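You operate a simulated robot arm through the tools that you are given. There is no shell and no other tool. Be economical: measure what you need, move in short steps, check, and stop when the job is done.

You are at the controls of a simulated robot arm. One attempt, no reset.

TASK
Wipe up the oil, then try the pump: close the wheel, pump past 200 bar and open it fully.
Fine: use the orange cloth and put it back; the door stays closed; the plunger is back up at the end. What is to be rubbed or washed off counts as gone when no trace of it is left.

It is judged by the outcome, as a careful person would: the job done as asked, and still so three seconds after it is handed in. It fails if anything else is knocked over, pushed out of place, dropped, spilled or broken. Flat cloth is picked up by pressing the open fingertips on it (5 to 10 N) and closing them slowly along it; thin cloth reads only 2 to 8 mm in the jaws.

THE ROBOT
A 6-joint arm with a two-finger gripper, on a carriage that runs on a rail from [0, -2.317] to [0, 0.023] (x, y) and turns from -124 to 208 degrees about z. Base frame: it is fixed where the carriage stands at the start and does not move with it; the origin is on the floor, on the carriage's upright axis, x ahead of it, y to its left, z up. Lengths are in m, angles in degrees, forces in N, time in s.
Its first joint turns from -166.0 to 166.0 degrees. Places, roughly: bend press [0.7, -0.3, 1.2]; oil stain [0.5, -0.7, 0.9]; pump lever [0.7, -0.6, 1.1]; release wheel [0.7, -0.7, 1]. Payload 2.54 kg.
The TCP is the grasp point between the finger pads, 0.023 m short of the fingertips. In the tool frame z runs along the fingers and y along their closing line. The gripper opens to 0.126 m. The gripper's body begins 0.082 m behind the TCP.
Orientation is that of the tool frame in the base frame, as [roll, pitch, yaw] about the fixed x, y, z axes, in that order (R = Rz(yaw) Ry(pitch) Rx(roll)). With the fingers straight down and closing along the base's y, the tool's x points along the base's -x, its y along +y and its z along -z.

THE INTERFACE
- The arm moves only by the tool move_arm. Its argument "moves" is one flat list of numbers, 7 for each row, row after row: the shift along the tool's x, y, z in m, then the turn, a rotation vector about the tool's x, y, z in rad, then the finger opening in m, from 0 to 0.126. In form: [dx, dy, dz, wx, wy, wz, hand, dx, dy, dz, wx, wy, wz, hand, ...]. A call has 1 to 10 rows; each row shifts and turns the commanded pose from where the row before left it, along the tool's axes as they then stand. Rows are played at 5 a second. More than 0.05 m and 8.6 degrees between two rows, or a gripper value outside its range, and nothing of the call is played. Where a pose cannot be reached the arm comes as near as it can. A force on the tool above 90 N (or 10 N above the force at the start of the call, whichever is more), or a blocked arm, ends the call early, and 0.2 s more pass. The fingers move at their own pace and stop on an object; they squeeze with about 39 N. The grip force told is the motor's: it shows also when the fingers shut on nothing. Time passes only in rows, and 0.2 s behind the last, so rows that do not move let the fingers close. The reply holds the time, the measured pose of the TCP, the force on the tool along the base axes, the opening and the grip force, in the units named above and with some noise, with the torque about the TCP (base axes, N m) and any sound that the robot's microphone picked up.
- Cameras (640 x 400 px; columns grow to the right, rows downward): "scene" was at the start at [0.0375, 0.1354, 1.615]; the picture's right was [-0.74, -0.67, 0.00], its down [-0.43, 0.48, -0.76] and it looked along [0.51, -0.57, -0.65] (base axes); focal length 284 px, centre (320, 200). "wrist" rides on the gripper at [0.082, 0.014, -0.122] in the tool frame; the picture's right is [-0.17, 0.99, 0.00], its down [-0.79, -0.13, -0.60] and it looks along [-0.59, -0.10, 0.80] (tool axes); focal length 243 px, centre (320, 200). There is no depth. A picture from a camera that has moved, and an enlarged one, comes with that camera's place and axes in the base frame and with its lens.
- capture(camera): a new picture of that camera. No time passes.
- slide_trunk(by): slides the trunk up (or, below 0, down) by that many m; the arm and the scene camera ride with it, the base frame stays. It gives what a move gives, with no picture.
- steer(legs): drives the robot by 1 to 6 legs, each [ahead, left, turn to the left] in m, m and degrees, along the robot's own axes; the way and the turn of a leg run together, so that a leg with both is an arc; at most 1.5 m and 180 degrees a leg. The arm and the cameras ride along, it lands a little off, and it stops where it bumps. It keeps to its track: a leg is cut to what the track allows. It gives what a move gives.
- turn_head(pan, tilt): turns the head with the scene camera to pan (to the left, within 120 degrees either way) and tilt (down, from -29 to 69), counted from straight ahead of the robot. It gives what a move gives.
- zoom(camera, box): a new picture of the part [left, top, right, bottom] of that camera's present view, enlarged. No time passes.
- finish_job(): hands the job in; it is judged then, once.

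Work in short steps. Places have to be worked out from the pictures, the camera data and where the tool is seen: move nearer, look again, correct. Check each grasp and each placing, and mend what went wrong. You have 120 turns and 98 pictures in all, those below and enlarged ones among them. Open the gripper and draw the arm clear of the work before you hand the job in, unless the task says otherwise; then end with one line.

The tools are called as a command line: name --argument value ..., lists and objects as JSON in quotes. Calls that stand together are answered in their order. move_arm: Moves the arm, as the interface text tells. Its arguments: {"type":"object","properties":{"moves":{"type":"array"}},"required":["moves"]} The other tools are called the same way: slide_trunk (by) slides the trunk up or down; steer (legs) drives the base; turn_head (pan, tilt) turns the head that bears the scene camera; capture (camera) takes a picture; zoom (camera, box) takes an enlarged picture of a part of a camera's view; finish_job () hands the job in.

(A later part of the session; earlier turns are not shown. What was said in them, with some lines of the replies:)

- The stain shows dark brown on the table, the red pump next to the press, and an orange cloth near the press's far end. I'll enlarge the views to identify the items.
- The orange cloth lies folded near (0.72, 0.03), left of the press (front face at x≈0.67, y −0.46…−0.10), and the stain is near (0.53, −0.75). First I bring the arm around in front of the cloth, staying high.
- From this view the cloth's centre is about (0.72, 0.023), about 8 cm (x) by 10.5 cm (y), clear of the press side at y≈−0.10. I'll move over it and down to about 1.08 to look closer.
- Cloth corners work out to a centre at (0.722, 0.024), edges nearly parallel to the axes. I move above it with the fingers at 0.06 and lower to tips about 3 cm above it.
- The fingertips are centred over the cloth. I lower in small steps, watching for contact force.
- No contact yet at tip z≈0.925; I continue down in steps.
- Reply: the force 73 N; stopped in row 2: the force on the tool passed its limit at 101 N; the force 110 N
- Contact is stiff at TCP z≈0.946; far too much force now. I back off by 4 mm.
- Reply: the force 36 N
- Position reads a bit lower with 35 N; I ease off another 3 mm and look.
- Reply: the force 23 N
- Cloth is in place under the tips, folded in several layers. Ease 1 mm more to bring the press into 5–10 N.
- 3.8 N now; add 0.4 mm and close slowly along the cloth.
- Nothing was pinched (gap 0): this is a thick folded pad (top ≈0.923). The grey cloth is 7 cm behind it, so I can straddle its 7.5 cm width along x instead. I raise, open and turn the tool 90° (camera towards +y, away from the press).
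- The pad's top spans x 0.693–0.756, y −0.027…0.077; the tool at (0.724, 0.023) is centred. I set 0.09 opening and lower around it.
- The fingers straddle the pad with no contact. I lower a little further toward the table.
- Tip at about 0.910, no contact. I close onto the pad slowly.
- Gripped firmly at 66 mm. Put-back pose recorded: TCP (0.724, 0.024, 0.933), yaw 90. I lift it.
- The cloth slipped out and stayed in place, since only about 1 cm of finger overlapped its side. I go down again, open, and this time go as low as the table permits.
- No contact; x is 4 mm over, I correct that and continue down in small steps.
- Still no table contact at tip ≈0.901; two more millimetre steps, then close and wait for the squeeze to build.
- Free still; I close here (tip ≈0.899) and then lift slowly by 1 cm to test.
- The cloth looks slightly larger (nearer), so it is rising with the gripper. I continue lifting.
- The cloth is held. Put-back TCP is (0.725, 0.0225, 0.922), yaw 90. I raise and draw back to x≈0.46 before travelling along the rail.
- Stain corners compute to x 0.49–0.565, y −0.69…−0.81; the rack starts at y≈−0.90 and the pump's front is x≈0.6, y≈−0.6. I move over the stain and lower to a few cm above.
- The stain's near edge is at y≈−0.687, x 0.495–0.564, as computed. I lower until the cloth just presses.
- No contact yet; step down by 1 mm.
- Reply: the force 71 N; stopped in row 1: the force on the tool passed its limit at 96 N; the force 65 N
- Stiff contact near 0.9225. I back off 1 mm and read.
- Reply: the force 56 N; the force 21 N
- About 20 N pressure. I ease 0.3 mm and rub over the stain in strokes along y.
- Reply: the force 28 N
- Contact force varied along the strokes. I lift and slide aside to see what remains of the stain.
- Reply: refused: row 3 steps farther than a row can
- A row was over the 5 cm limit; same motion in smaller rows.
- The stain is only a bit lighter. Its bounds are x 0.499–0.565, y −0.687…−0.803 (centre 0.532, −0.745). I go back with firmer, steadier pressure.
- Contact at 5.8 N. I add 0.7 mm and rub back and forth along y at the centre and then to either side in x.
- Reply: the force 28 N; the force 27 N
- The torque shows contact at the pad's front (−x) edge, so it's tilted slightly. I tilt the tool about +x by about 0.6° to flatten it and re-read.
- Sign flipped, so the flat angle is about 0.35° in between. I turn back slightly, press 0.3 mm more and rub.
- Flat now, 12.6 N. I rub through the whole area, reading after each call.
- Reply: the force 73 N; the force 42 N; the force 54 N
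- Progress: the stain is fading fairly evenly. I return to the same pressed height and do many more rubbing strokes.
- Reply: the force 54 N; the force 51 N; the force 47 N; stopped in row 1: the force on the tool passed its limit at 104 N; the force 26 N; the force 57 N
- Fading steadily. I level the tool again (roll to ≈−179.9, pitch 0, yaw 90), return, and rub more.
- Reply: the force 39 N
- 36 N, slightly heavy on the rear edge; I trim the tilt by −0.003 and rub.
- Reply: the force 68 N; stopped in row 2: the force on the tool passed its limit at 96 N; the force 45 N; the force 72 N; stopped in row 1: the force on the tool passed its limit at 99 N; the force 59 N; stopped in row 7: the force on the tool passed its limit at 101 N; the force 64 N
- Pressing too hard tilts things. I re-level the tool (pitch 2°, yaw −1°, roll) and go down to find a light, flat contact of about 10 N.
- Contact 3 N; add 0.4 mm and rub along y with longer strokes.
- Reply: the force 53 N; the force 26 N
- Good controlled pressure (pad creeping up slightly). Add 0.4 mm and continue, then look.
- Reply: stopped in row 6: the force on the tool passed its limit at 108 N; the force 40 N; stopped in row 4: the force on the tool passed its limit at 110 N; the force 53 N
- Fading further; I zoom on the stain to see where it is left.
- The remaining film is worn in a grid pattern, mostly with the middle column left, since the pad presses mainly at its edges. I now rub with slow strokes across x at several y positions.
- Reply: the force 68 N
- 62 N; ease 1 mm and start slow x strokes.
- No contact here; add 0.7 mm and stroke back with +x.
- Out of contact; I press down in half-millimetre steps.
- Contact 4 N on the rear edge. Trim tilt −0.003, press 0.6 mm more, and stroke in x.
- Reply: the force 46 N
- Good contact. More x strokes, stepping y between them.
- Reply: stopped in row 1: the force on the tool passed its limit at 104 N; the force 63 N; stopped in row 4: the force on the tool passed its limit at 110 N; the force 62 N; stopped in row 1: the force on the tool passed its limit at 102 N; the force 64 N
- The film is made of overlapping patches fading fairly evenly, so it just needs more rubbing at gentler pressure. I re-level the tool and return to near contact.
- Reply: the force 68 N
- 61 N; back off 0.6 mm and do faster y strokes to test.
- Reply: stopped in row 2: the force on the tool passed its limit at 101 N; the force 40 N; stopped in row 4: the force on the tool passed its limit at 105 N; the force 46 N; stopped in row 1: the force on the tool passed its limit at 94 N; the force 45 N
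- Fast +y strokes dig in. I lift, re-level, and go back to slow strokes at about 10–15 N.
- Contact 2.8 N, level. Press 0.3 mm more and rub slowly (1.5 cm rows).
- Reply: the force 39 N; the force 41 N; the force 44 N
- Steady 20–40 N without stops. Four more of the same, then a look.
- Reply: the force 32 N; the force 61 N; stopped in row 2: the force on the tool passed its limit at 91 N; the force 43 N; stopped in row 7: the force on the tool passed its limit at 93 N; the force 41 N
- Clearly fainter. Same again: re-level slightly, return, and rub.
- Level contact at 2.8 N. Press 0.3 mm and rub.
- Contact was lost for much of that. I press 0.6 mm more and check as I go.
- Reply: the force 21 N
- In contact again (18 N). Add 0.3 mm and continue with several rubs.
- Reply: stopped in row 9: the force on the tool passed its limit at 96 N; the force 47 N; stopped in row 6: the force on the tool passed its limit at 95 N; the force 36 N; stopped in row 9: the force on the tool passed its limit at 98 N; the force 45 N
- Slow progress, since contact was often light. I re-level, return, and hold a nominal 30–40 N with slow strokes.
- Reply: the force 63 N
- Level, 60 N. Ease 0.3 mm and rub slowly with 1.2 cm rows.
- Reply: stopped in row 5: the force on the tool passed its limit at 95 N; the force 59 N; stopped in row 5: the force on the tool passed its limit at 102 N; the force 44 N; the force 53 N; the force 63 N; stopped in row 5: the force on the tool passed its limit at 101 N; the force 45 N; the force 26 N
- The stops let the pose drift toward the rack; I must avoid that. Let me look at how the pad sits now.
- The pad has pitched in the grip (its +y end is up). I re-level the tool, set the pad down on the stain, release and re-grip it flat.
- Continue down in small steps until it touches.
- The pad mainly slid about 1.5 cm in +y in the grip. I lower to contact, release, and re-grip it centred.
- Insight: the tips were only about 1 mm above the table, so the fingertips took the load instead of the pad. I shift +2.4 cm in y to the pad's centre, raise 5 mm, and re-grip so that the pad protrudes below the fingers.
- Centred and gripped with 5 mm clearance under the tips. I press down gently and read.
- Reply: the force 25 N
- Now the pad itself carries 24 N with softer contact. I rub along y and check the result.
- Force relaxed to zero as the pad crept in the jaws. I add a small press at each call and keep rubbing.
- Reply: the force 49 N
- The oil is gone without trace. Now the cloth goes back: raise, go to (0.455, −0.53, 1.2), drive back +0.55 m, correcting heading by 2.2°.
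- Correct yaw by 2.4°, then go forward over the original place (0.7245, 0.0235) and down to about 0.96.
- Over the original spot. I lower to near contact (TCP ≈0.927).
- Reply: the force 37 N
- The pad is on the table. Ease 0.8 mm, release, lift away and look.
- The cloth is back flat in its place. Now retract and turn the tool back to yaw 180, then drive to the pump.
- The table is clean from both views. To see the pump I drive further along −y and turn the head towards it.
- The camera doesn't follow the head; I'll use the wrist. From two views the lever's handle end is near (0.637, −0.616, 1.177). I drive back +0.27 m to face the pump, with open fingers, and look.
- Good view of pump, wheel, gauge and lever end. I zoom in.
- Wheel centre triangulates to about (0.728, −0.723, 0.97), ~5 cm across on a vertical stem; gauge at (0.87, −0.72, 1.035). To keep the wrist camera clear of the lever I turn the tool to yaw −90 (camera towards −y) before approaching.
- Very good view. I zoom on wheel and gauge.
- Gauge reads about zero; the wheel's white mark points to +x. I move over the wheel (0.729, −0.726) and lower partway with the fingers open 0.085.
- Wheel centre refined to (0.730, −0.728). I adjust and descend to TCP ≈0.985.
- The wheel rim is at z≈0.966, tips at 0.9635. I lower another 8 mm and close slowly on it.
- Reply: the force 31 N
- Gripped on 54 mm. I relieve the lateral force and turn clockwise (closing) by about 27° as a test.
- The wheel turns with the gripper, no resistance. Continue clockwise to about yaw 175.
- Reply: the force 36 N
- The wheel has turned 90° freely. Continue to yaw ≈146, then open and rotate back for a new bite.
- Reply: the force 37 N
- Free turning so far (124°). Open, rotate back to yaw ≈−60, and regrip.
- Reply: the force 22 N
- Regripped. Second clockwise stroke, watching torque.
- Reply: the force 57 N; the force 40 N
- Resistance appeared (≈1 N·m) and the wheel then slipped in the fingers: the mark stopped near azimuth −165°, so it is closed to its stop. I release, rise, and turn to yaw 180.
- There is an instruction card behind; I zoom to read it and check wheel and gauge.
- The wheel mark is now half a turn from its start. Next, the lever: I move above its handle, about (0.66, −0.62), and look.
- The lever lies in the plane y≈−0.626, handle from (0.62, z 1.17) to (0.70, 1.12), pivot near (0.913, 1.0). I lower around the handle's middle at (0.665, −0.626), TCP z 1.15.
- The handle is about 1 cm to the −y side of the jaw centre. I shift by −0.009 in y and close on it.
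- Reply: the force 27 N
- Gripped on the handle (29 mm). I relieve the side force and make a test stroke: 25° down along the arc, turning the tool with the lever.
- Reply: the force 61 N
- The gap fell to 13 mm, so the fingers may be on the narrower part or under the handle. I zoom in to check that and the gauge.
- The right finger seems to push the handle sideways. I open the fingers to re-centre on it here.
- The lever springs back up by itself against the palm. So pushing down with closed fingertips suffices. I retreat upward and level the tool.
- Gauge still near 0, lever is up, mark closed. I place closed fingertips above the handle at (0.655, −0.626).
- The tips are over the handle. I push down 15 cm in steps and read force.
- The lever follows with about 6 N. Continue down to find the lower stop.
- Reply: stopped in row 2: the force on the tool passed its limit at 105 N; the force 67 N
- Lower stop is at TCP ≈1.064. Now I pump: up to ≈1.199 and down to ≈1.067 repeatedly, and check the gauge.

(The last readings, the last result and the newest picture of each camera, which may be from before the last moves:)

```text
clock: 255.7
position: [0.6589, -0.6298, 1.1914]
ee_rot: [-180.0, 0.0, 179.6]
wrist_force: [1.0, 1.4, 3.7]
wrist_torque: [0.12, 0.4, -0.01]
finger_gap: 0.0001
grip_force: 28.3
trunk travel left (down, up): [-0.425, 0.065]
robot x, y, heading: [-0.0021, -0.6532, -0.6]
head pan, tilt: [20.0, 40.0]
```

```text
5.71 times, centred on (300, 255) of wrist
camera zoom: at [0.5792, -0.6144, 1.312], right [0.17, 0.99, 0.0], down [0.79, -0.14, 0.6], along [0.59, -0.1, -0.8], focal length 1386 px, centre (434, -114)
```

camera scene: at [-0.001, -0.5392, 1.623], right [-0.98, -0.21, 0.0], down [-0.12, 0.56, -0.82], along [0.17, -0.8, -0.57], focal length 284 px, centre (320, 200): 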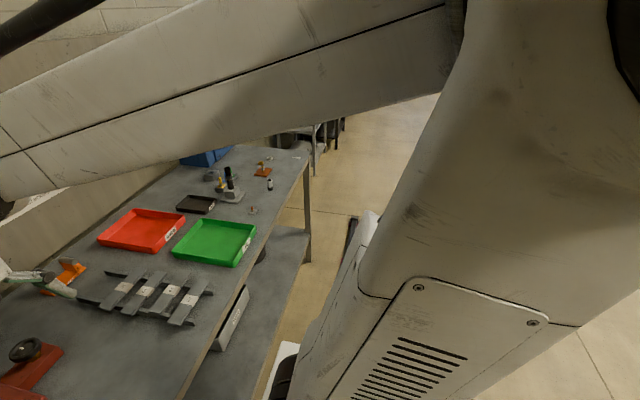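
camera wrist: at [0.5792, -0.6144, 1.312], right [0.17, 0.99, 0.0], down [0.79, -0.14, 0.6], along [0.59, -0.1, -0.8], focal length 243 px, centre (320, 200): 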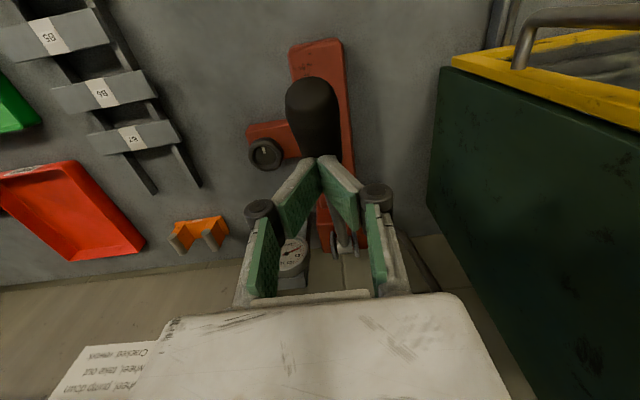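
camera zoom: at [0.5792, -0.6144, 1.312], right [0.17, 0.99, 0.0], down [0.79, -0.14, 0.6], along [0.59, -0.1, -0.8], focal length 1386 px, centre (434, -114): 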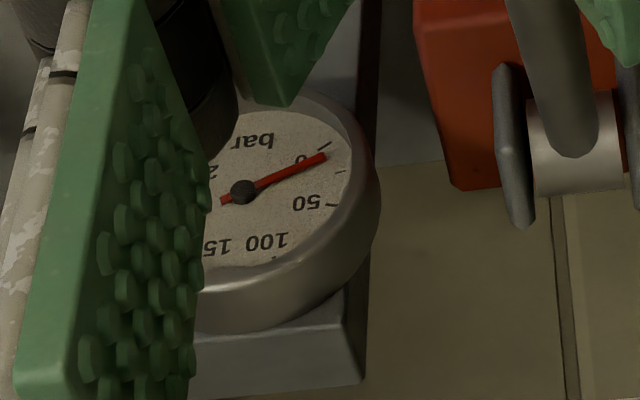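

The needle has just left zero (~10 bar). I keep pumping with several strokes.

move_arm --moves '[0, 0, 0.044, 0, 0, 0, 0.0, 0, 0, 0.044, 0, 0, 0, 0.0, 0, 0, 0.042, 0, 0, 0, 0.0, 0, 0, -0.044, 0, 0, 0, 0.0, 0, 0, -0.044, 0, 0, 0, 0.0, 0, 0, -0.044, 0, 0, 0, 0.0, 0, 0, 0.044, 0, 0, 0, 0.0, 0, 0, 0.044, 0, 0, 0, 0.0, 0, 0, 0.043, 0, 0, 0, 0.0]'

move_arm --moves '[0, 0, -0.044, 0, 0, 0, 0.0, 0, 0, -0.044, 0, 0, 0, 0.0, 0, 0, -0.044, 0, 0, 0, 0.0, 0, 0, 0.044, 0, 0, 0, 0.0, 0, 0, 0.044, 0, 0, 0, 0.0, 0, 0, 0.043, 0, 0, 0, 0.0, 0, 0, -0.044, 0, 0, 0, 0.0, 0, 0, -0.044, 0, 0, 0, 0.0, 0, 0, -0.044, 0, 0, 0, 0.0]'

move_arm --moves '[0, 0, 0.044, 0, 0, 0, 0.0, 0, 0, 0.044, 0, 0, 0, 0.0, 0, 0, 0.043, 0, 0, 0, 0.0, 0, 0, -0.044, 0, 0, 0, 0.0, 0, 0, -0.044, 0, 0, 0, 0.0, 0, 0, -0.044, 0, 0, 0, 0.0, 0, 0, 0.044, 0, 0, 0, 0.0, 0, 0, 0.044, 0, 0, 0, 0.0, 0, 0, 0.043, 0, 0, 0, 0.0]'

move_arm --moves '[0, 0, -0.044, 0, 0, 0, 0.0, 0, 0, -0.044, 0, 0, 0, 0.0, 0, 0, -0.044, 0, 0, 0, 0.0, 0, 0, 0.044, 0, 0, 0, 0.0, 0, 0, 0.044, 0, 0, 0, 0.0, 0, 0, 0.043, 0, 0, 0, 0.0, 0, 0, -0.044, 0, 0, 0, 0.0, 0, 0, -0.044, 0, 0, 0, 0.0, 0, 0, -0.044, 0, 0, 0, 0.0]'

capture --camera "wrist"

zoom --camera "wrist" --box '[260, 220, 340, 290]'

```text
clock: 257.7
position: [0.657, -0.6273, 1.0633]
ee_rot: [179.9, 0.5, 179.7]
wrist_force: [5.9, 3.6, 18.3]
wrist_torque: [0.14, 0.06, -0.07]
finger_gap: 0.0001
grip_force: 28.9
trunk travel left (down, up): [-0.425, 0.065]
robot x, y, heading: [-0.0017, -0.6516, -0.3]
head pan, tilt: [20.0, 40.0]
```

```text
clock: 259.7
position: [0.6616, -0.6289, 1.1995]
ee_rot: [-180.0, -0.1, 179.7]
wrist_force: [1.3, 1.0, 2.6]
wrist_torque: [0.03, 0.27, 0.01]
finger_gap: 0.0001
grip_force: 28.5
trunk travel left (down, up): [-0.425, 0.065]
robot x, y, heading: [0.0027, -0.6491, -0.3]
head pan, tilt: [20.0, 40.0]
```

```text
clock: 261.7
position: [0.6587, -0.626, 1.0668]
ee_rot: [-180.0, 0.3, 179.6]
wrist_force: [-2.2, -0.7, 6.7]
wrist_torque: [-0.04, 0.11, 0.02]
finger_gap: 0.0059
grip_force: 28.4
trunk travel left (down, up): [-0.425, 0.065]
robot x, y, heading: [-0.0004, -0.6503, -0.5]
head pan, tilt: [20.0, 40.0]
```

```text
clock: 263.7
position: [0.6569, -0.6259, 1.2021]
ee_rot: [-180.0, 0.4, 179.7]
wrist_force: [3.5, -0.9, 1.1]
wrist_torque: [-0.05, -0.12, 0.02]
finger_gap: 0.0061
grip_force: 28.0
trunk travel left (down, up): [-0.425, 0.065]
robot x, y, heading: [0.0018, -0.6525, -0.3]
head pan, tilt: [20.0, 40.0]
```

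```text
21 pictures are left
camera wrist: at [0.5767, -0.612, 1.3218], right [0.17, 0.98, 0.0], down [0.79, -0.14, 0.6], along [0.59, -0.1, -0.8], focal length 243 px, centre (320, 200)
```

wrist: 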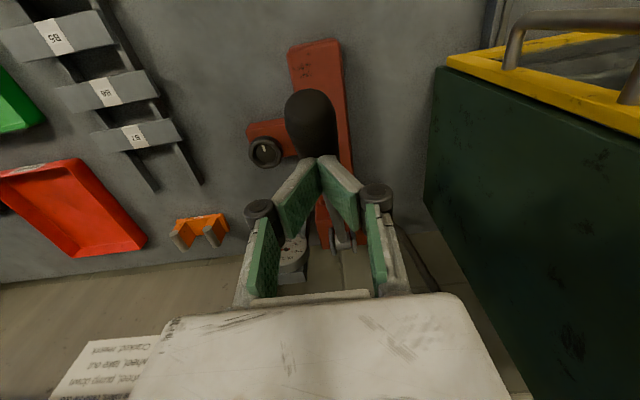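

```text
5.71 times, centred on (300, 255) of wrist
camera zoom: at [0.5767, -0.612, 1.3218], right [0.17, 0.98, 0.0], down [0.79, -0.14, 0.6], along [0.59, -0.1, -0.8], focal length 1386 px, centre (434, -114)
```

zoom: 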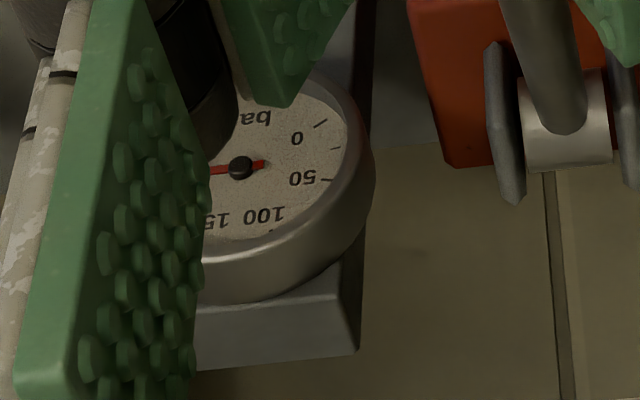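

The needle has swung to around 200. I rise 7 cm to see the gauge unobstructed.

move_arm --moves '[0.02, 0, -0.04, 0, 0, 0, 0.0, 0.02, 0, -0.03, 0, 0, 0, 0.06, 0, 0, 0, 0, 0, 0, 0.09]'

zoom --camera "wrist" --box '[250, 170, 370, 280]'

```text
clock: 264.5
position: [0.6159, -0.626, 1.2698]
ee_rot: [179.9, 0.4, 179.7]
wrist_force: [-0.7, 0.2, -0.8]
wrist_torque: [-0.03, -0.01, 0.02]
finger_gap: 0.0894
grip_force: 0.3
trunk travel left (down, up): [-0.425, 0.065]
robot x, y, heading: [-0.0001, -0.6525, -0.5]
head pan, tilt: [20.0, 40.0]
```

```text
3.64 times, centred on (310, 225) of wrist
camera zoom: at [0.5352, -0.6113, 1.3902], right [0.17, 0.98, 0.0], down [0.79, -0.14, 0.6], along [0.59, -0.1, -0.8], focal length 882 px, centre (356, 109)
```

zoom: 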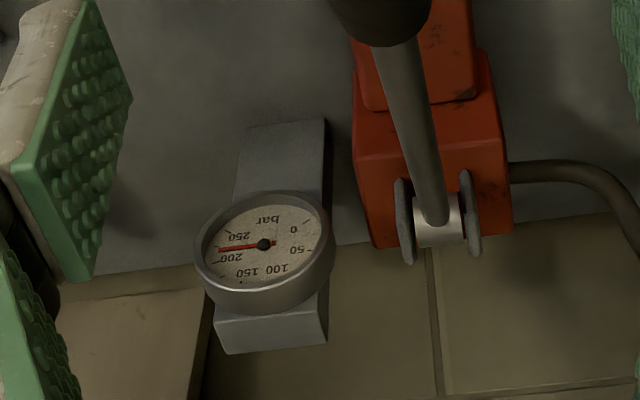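

The needle lies between the 200 and 250 labels. A closer zoom to be certain.

zoom --camera "wrist" --box '[284, 200, 316, 232]'

```text
12.50 times, centred on (300, 216) of wrist
camera zoom: at [0.5352, -0.6113, 1.3902], right [0.17, 0.98, 0.0], down [0.79, -0.14, 0.6], along [0.59, -0.1, -0.8], focal length 3033 px, centre (570, 0)
```

zoom: 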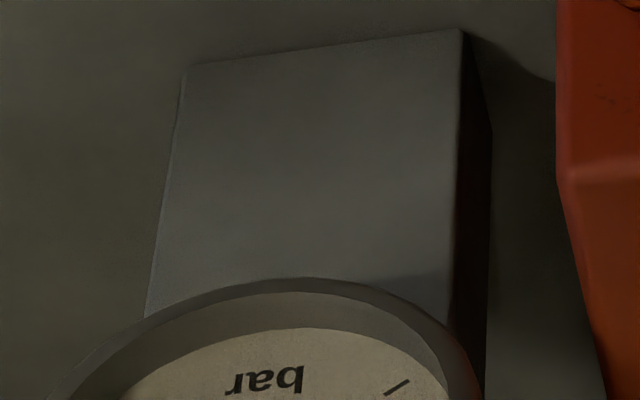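

zoom --camera "wrist" --box '[274, 224, 316, 250]'

```text
15.24 times, centred on (295, 237) of wrist
camera zoom: at [0.5352, -0.6113, 1.3902], right [0.17, 0.98, 0.0], down [0.79, -0.14, 0.6], along [0.59, -0.1, -0.8], focal length 3697 px, centre (701, -364)
```

zoom: 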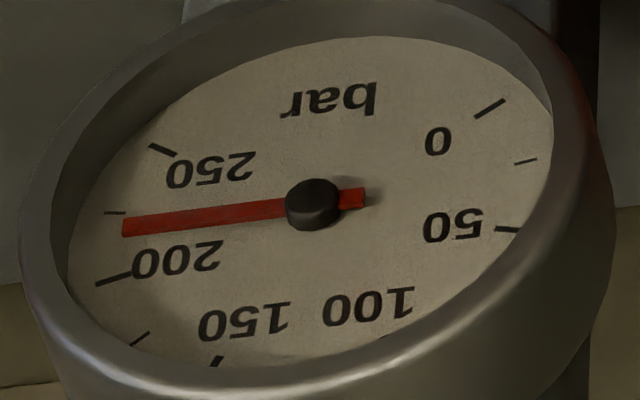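

About 218 bar: past 200. Now to open the wheel: move over it at (0.730, −0.728), yaw 180, fingers 0.085, and descend.

move_arm --moves '[-0.0285, -0.0255, 0, 0, 0.007, 0, 0.085, -0.0285, -0.0255, 0, 0, 0, 0, 0.085, -0.0285, -0.0255, 0, 0, 0, 0, 0.085, -0.0285, -0.0255, 0, 0, 0, 0, 0.085, 0, 0, 0.045, 0, 0, 0, 0.085, 0, 0, 0.045, 0, 0, 0, 0.085, 0, 0, 0.045, 0, 0, 0, 0.085, 0, 0, 0.045, 0, 0, 0, 0.085, 0, 0, 0.045, 0, 0, 0, 0.085, 0, 0, 0, 0, 0, 0, 0.085]'

capture --camera "wrist"

```text
clock: 266.7
position: [0.7249, -0.731, 1.0483]
ee_rot: [180.0, -0.1, 179.6]
wrist_force: [-0.3, -0.4, 0.2]
wrist_torque: [0.05, 0.0, 0.03]
finger_gap: 0.085
grip_force: 0.0
trunk travel left (down, up): [-0.425, 0.065]
robot x, y, heading: [-0.0008, -0.6515, -0.1]
head pan, tilt: [20.0, 40.0]
```

```text
16 pictures are left
camera wrist: at [0.6435, -0.7161, 1.1687], right [0.17, 0.98, 0.0], down [0.79, -0.14, 0.6], along [0.59, -0.1, -0.8], focal length 243 px, centre (320, 200)
```

wrist: 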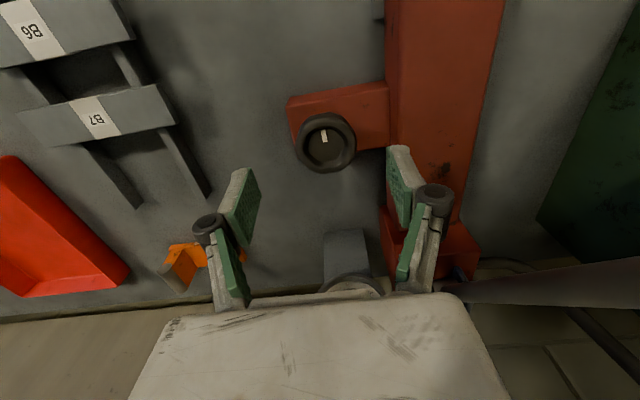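

Aligned. I adjust +4 mm x, +3 mm y, descend to 0.977 and close on the wheel.

move_arm --moves '[-0.005, 0.003, 0.03, 0, 0, 0, 0.08, 0, 0, 0.025, 0, 0, 0, 0.078, 0, 0, 0.01, 0, 0, 0, 0.078, 0, 0, 0.006, 0, 0, 0, 0.078, 0, 0, 0, 0, 0, 0, 0.065, 0, 0, 0, 0, 0, 0, 0.055, 0, 0, 0, 0, 0, 0, 0.045, 0, 0, 0, 0, 0, 0, 0.03, 0, 0, 0, 0, 0, 0, 0.03]'

move_arm --moves '[0, 0, 0, 0, 0, -0.13, 0.03, 0, 0, 0, 0, 0, -0.13, 0.03, 0, 0, 0, 0, 0, -0.13, 0.03, 0, 0, 0, 0, 0, -0.13, 0.03, 0, 0, 0, 0, 0, -0.13, 0.03, 0, 0, 0, 0, 0, -0.13, 0.03, 0, 0, 0, 0, 0, -0.13, 0.03, 0, 0, 0, 0, 0, -0.13, 0.03, 0, 0, 0, 0, 0, -0.13, 0.03, 0, 0, 0, 0, 0, -0.13, 0.03]'

move_arm --moves '[0, 0, 0, 0, 0, -0.13, 0.03, 0, 0, 0, 0, 0, -0.13, 0.03, 0, 0, 0, 0, 0, -0.13, 0.03, 0, 0, 0, 0, 0, -0.13, 0.03, 0, 0, 0, 0, 0, -0.13, 0.03, 0, 0, 0, 0, 0, -0.13, 0.03]'

capture --camera "wrist"

```text
clock: 268.7
position: [0.7337, -0.7251, 0.9759]
ee_rot: [180.0, -0.2, 179.7]
wrist_force: [-0.8, 11.4, -3.3]
wrist_torque: [0.34, -0.08, -0.05]
finger_gap: 0.0532
grip_force: 45.0
trunk travel left (down, up): [-0.425, 0.065]
robot x, y, heading: [0.0007, -0.6517, -0.1]
head pan, tilt: [20.0, 40.0]
```

```text
clock: 270.9
position: [0.7312, -0.7277, 0.9762]
ee_rot: [179.7, -0.2, -105.9]
wrist_force: [-59.6, 30.5, -30.1]
wrist_torque: [1.15, 0.16, -0.03]
finger_gap: 0.0524
grip_force: 44.7
trunk travel left (down, up): [-0.425, 0.065]
robot x, y, heading: [0.0021, -0.6508, -0.3]
head pan, tilt: [20.0, 40.0]
```

```text
clock: 272.3
position: [0.7304, -0.7291, 0.976]
ee_rot: [179.7, 0.1, -61.1]
wrist_force: [-51.9, 9.0, -33.6]
wrist_torque: [0.21, 0.38, 0.07]
finger_gap: 0.0528
grip_force: 45.7
trunk travel left (down, up): [-0.425, 0.065]
robot x, y, heading: [-0.0028, -0.6498, -0.1]
head pan, tilt: [20.0, 40.0]
```

```text
15 pictures are left
camera wrist: at [0.7616, -0.8069, 1.0962], right [-0.94, -0.33, 0.01], down [-0.26, 0.76, 0.6], along [-0.2, 0.56, -0.8], focal length 243 px, centre (320, 200)
```

wrist: 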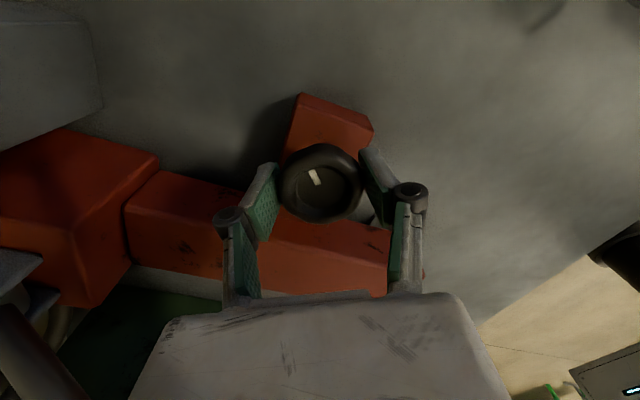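

Opened by about 120°. I release, rotate back clockwise to yaw ≈150, regrip and turn counter‑clockwise again.

move_arm --moves '[0, 0, 0, 0, 0, 0, 0.06, 0, 0, 0, 0, 0, 0, 0.08, 0, 0, 0, 0, 0, 0.145, 0.085, 0, 0, 0, 0, 0, 0.145, 0.085, 0, 0, 0, 0, 0, 0.145, 0.085, 0, 0, 0, 0, 0, 0.145, 0.085, 0, 0, 0, 0, 0, 0.145, 0.085, 0, 0, 0, 0, 0, 0.145, 0.085, 0, 0, 0, 0, 0, 0.145, 0.085, 0, 0, 0, 0, 0, 0.145, 0.085]'

move_arm --moves '[0, 0, 0, 0, 0, 0.145, 0.085, 0, 0, 0, 0, 0, 0.145, 0.085, 0, 0, 0, 0, 0, 0.145, 0.085, 0, 0, 0, 0, 0, 0.145, 0.085, 0, 0, 0, 0, 0, 0.145, 0.085, 0, 0, 0, 0, 0, 0.145, 0.085, 0, 0, 0, 0, 0, 0.145, 0.085, 0, 0, 0, 0, 0, 0.145, 0.085, 0, 0, 0, 0, 0, 0.145, 0.085, 0, 0, 0, 0, 0, 0.145, 0.085]'

move_arm --moves '[0, 0, 0, 0, 0, 0, 0.065, 0, 0, 0, 0, 0, 0, 0.055, 0, 0, 0, 0, 0, 0, 0.045, 0, 0, 0, 0, 0, 0, 0.03, 0, 0, 0, 0, 0, 0, 0.03]'

move_arm --moves '[0, 0, 0, 0, 0, -0.13, 0.03, 0, 0, 0, 0, 0, -0.13, 0.03, 0, 0, 0, 0, 0, -0.13, 0.03, 0, 0, 0, 0, 0, -0.13, 0.03, 0, 0, 0, 0, 0, -0.13, 0.03, 0, 0, 0, 0, 0, -0.13, 0.03, 0, 0, 0, 0, 0, -0.13, 0.03, 0, 0, 0, 0, 0, -0.13, 0.03, 0, 0, 0, 0, 0, -0.13, 0.03, 0, 0, 0, 0, 0, -0.13, 0.03]'

move_arm --moves '[0, 0, 0, 0, 0, -0.13, 0.03, 0, 0, 0, 0, 0, -0.13, 0.03, 0, 0, 0, 0, 0, -0.13, 0.03, 0, 0, 0, 0, 0, -0.13, 0.03, 0, 0, 0, 0, 0, -0.13, 0.03, 0, 0, 0, 0, 0, -0.13, 0.03, 0, 0, 0, 0, 0, -0.13, 0.03, 0, 0, 0, 0, 0, -0.13, 0.03, 0, 0, 0, 0, 0, -0.13, 0.03, 0, 0, 0, 0, 0, -0.13, 0.03]'

capture --camera "wrist"

```text
clock: 274.5
position: [0.7354, -0.7288, 0.9757]
ee_rot: [179.9, 0.1, -127.7]
wrist_force: [-0.2, 0.4, 0.2]
wrist_torque: [0.02, 0.02, 0.0]
finger_gap: 0.085
grip_force: 0.0
trunk travel left (down, up): [-0.425, 0.065]
robot x, y, heading: [-0.0042, -0.6528, -0.3]
head pan, tilt: [20.0, 40.0]
```

```text
clock: 276.7
position: [0.7351, -0.7267, 0.9761]
ee_rot: [180.0, -0.1, 149.2]
wrist_force: [0.2, 0.1, 0.6]
wrist_torque: [0.0, 0.0, 0.0]
finger_gap: 0.0847
grip_force: 0.1
trunk travel left (down, up): [-0.425, 0.065]
robot x, y, heading: [-0.0009, -0.6486, -0.7]
head pan, tilt: [20.0, 40.0]
```

```text
clock: 277.9
position: [0.7326, -0.7282, 0.9747]
ee_rot: [180.0, -0.1, 149.2]
wrist_force: [-10.3, -9.0, -5.5]
wrist_torque: [-0.35, 0.34, 0.05]
finger_gap: 0.0522
grip_force: 45.0
trunk travel left (down, up): [-0.425, 0.065]
robot x, y, heading: [-0.0023, -0.6529, -0.5]
head pan, tilt: [20.0, 40.0]
```

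```text
clock: 280.1
position: [0.7328, -0.7253, 0.9752]
ee_rot: [179.9, -0.1, -136.0]
wrist_force: [-12.9, 38.5, -5.5]
wrist_torque: [0.56, 0.12, -0.67]
finger_gap: 0.0552
grip_force: 19.1
trunk travel left (down, up): [-0.425, 0.065]
robot x, y, heading: [0.0001, -0.6534, -0.3]
head pan, tilt: [20.0, 40.0]
```

```text
clock: 282.3
position: [0.7326, -0.731, 0.9752]
ee_rot: [179.8, 0.0, -61.7]
wrist_force: [-34.5, -5.2, -5.2]
wrist_torque: [-0.33, 0.65, -0.25]
finger_gap: 0.0534
grip_force: 28.3
trunk travel left (down, up): [-0.425, 0.065]
robot x, y, heading: [0.0012, -0.6511, -0.4]
head pan, tilt: [20.0, 40.0]
```

```text
14 pictures are left
camera wrist: at [0.7609, -0.8087, 1.0967], right [-0.95, -0.32, 0.0], down [-0.26, 0.76, 0.6], along [-0.19, 0.57, -0.8], focal length 243 px, centre (320, 200)
```

wrist: 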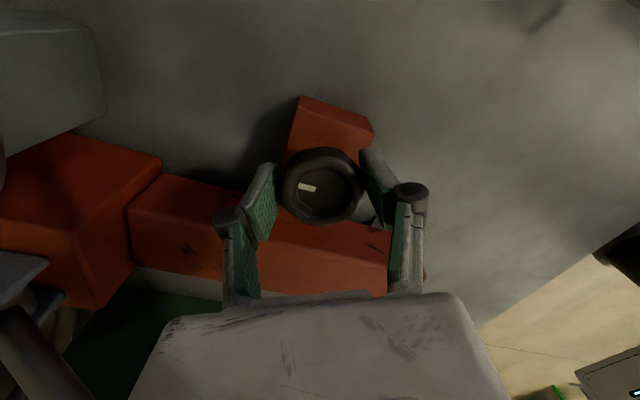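

The wheel came to its stop with the mark back near +x (torque −0.67 N·m, then slipping): fully open. I release, rise and check the gauge, lever and plunger.

move_arm --moves '[0, 0, 0, 0, 0, 0, 0.065, 0, 0, 0, 0, 0, 0, 0.085, 0, 0, -0.03, 0, 0, 0, 0.085, 0, 0, -0.045, 0, 0, 0, 0.085, 0, 0, -0.045, 0, 0, 0, 0.085, 0, 0, -0.045, 0, 0, 0, 0.085, 0, 0, -0.045, 0, 0, 0, 0.085, 0, 0, -0.045, 0, 0, 0, 0.085, 0, 0, -0.045, 0, 0, 0, 0.085]'

capture --camera "wrist"

zoom --camera "wrist" --box '[120, 40, 360, 200]'

```text
clock: 284.3
position: [0.735, -0.7276, 1.2796]
ee_rot: [179.9, 0.1, -61.8]
wrist_force: [0.3, 0.7, 0.6]
wrist_torque: [0.0, -0.02, -0.01]
finger_gap: 0.0853
grip_force: 0.1
trunk travel left (down, up): [-0.425, 0.065]
robot x, y, heading: [0.003, -0.652, -0.3]
head pan, tilt: [20.0, 40.0]
```

```text
13 pictures are left
camera wrist: at [0.7631, -0.8057, 1.3992], right [-0.95, -0.32, 0.0], down [-0.26, 0.76, 0.6], along [-0.19, 0.57, -0.8], focal length 243 px, centre (320, 200)
```

wrist: 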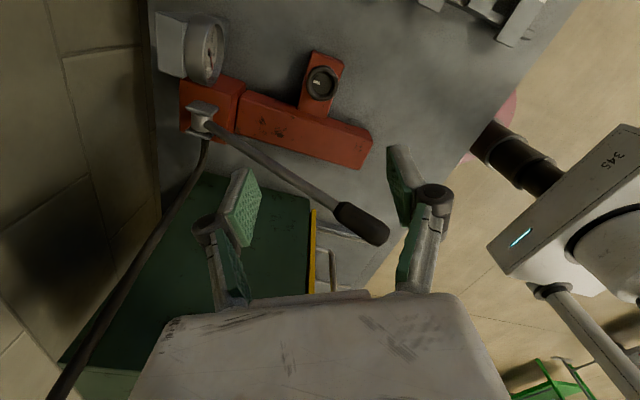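

```text
2.50 times, centred on (240, 120) of wrist
camera zoom: at [0.7631, -0.8057, 1.3992], right [-0.95, -0.32, 0.0], down [-0.26, 0.76, 0.6], along [-0.19, 0.57, -0.8], focal length 606 px, centre (520, 400)
```

zoom: 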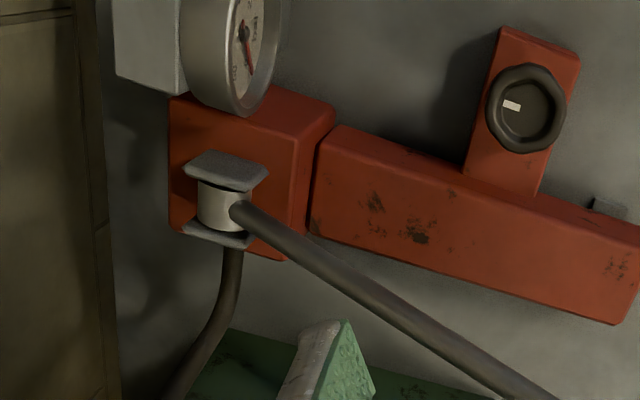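

Gauge is back at zero, lever up, mark at the open position. I draw the arm back and turn it to yaw 180 to inspect the press plunger.

move_arm --moves '[-0.0211, 0.0397, -0.01, 0, 0, 0, 0.085, -0.0211, 0.0397, 0, 0, 0, 0, 0.085, -0.0211, 0.0397, 0, 0, 0, 0, 0.085, -0.0211, 0.0397, 0, 0, 0, 0, 0.085, -0.0211, 0.0397, 0, 0, 0, 0, 0.085, -0.0211, 0.0397, 0, 0, 0, 0, 0.085, 0, 0, 0, 0, 0, 0.147, 0.085, 0, 0, 0, 0, 0, 0.147, 0.085, 0, 0, 0, 0, 0, 0.147, 0.085, 0, 0, 0, 0, 0, 0.147, 0.085]'

move_arm --moves '[0, 0, 0, 0, 0, 0.147, 0.085, 0, 0, 0, 0, 0, 0.147, 0.085, 0, 0, 0, 0, 0, 0.147, 0.085, 0, 0, 0, 0, 0, 0.147, 0.085, 0, 0, 0, 0, 0, 0.147, 0.085, 0, 0, 0, 0, 0, 0.147, 0.085, 0, 0, 0, 0, 0, 0.147, 0.085, 0, 0, 0, 0, 0, 0.147, 0.085, 0, 0, 0, 0, 0, 0.147, 0.085, 0, 0, 0, 0, 0, 0.147, 0.085]'

steer --legs '[[0, 0.35, 0]]'

capture --camera "wrist"

```text
clock: 286.5
position: [0.4645, -0.7297, 1.2844]
ee_rot: [179.9, 0.0, -95.6]
wrist_force: [1.5, -0.6, 0.1]
wrist_torque: [-0.01, 0.02, -0.03]
finger_gap: 0.0849
grip_force: 0.1
trunk travel left (down, up): [-0.425, 0.065]
robot x, y, heading: [-0.0026, -0.6498, -0.3]
head pan, tilt: [20.0, 40.0]
```

```text
clock: 288.7
position: [0.4657, -0.728, 1.2858]
ee_rot: [179.9, -0.1, -179.9]
wrist_force: [0.7, 0.6, 0.5]
wrist_torque: [-0.01, 0.0, -0.01]
finger_gap: 0.085
grip_force: 0.0
trunk travel left (down, up): [-0.425, 0.065]
robot x, y, heading: [-0.0006, -0.6525, -0.1]
head pan, tilt: [20.0, 40.0]
```

```text
clock: 291.0
position: [0.4659, -0.381, 1.2854]
ee_rot: [-180.0, -0.2, 179.9]
wrist_force: [-0.3, 0.2, -0.1]
wrist_torque: [-0.02, 0.01, 0.02]
finger_gap: 0.085
grip_force: 0.0
trunk travel left (down, up): [-0.425, 0.065]
robot x, y, heading: [-0.0004, -0.2967, -0.4]
head pan, tilt: [20.0, 40.0]
```

```text
11 pictures are left
camera wrist: at [0.3851, -0.3671, 1.4065], right [0.17, 0.99, 0.0], down [0.79, -0.14, 0.6], along [0.59, -0.1, -0.8], focal length 243 px, centre (320, 200)
```

wrist: 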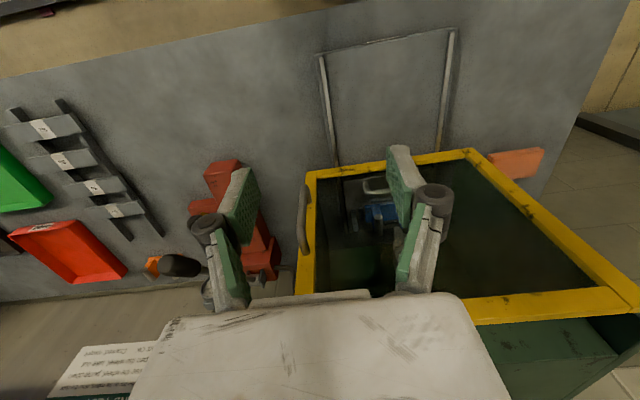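

Door closed, lever up. I drive a bit further for a clearer view of the plunger and the cloth.

steer --legs '[[0, 0.28, 0]]'

capture --camera "wrist"

zoom --camera "wrist" --box '[130, 140, 430, 320]'

```text
clock: 293.0
position: [0.4659, -0.1019, 1.2862]
ee_rot: [180.0, -0.1, -179.8]
wrist_force: [0.3, 0.7, -0.6]
wrist_torque: [-0.03, 0.0, -0.05]
finger_gap: 0.0846
grip_force: 0.1
trunk travel left (down, up): [-0.425, 0.065]
robot x, y, heading: [0.0015, -0.0226, -0.4]
head pan, tilt: [20.0, 40.0]
```

```text
10 pictures are left
camera wrist: at [0.3856, -0.0872, 1.4065], right [0.16, 0.99, 0.0], down [0.79, -0.13, 0.6], along [0.59, -0.1, -0.8], focal length 243 px, centre (320, 200)
```

wrist: 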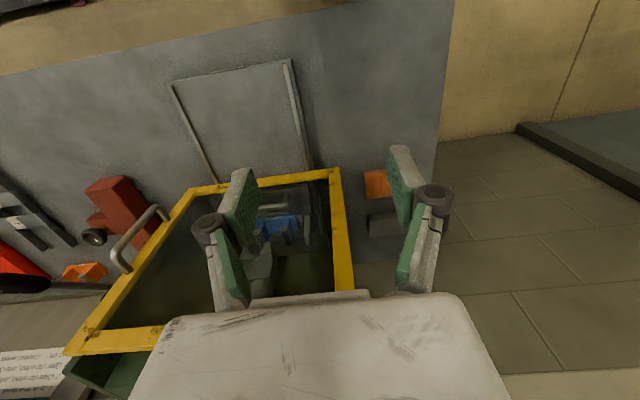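

```text
2.13 times, centred on (280, 230) of wrist
camera zoom: at [0.3856, -0.0872, 1.4065], right [0.16, 0.99, 0.0], down [0.79, -0.13, 0.6], along [0.59, -0.1, -0.8], focal length 518 px, centre (405, 136)
5 turns are left
```

zoom: 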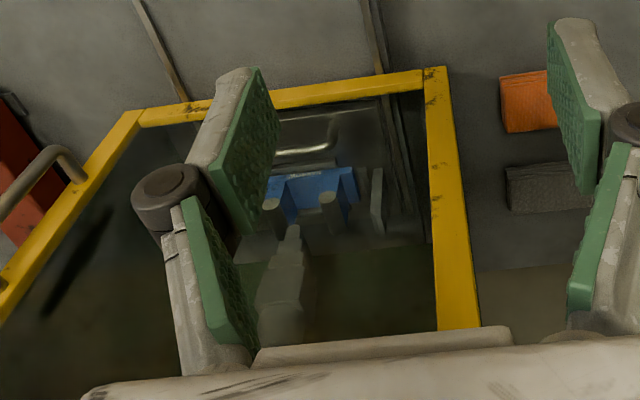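

The plunger is up clear of the blue fixture, the door is closed, the cloth is in its place, and the gripper is open and clear. I hand the job in.

finish_job

```text
The job is handed in.
```

The job is handed in. The oil is wiped off with no trace left, and the orange cloth is back in its place. I closed the wheel, pumped to about 218 bar and opened it again to its stop. At the last look the gauge was back at about zero, the lever and plunger were up, and the door was still closed.
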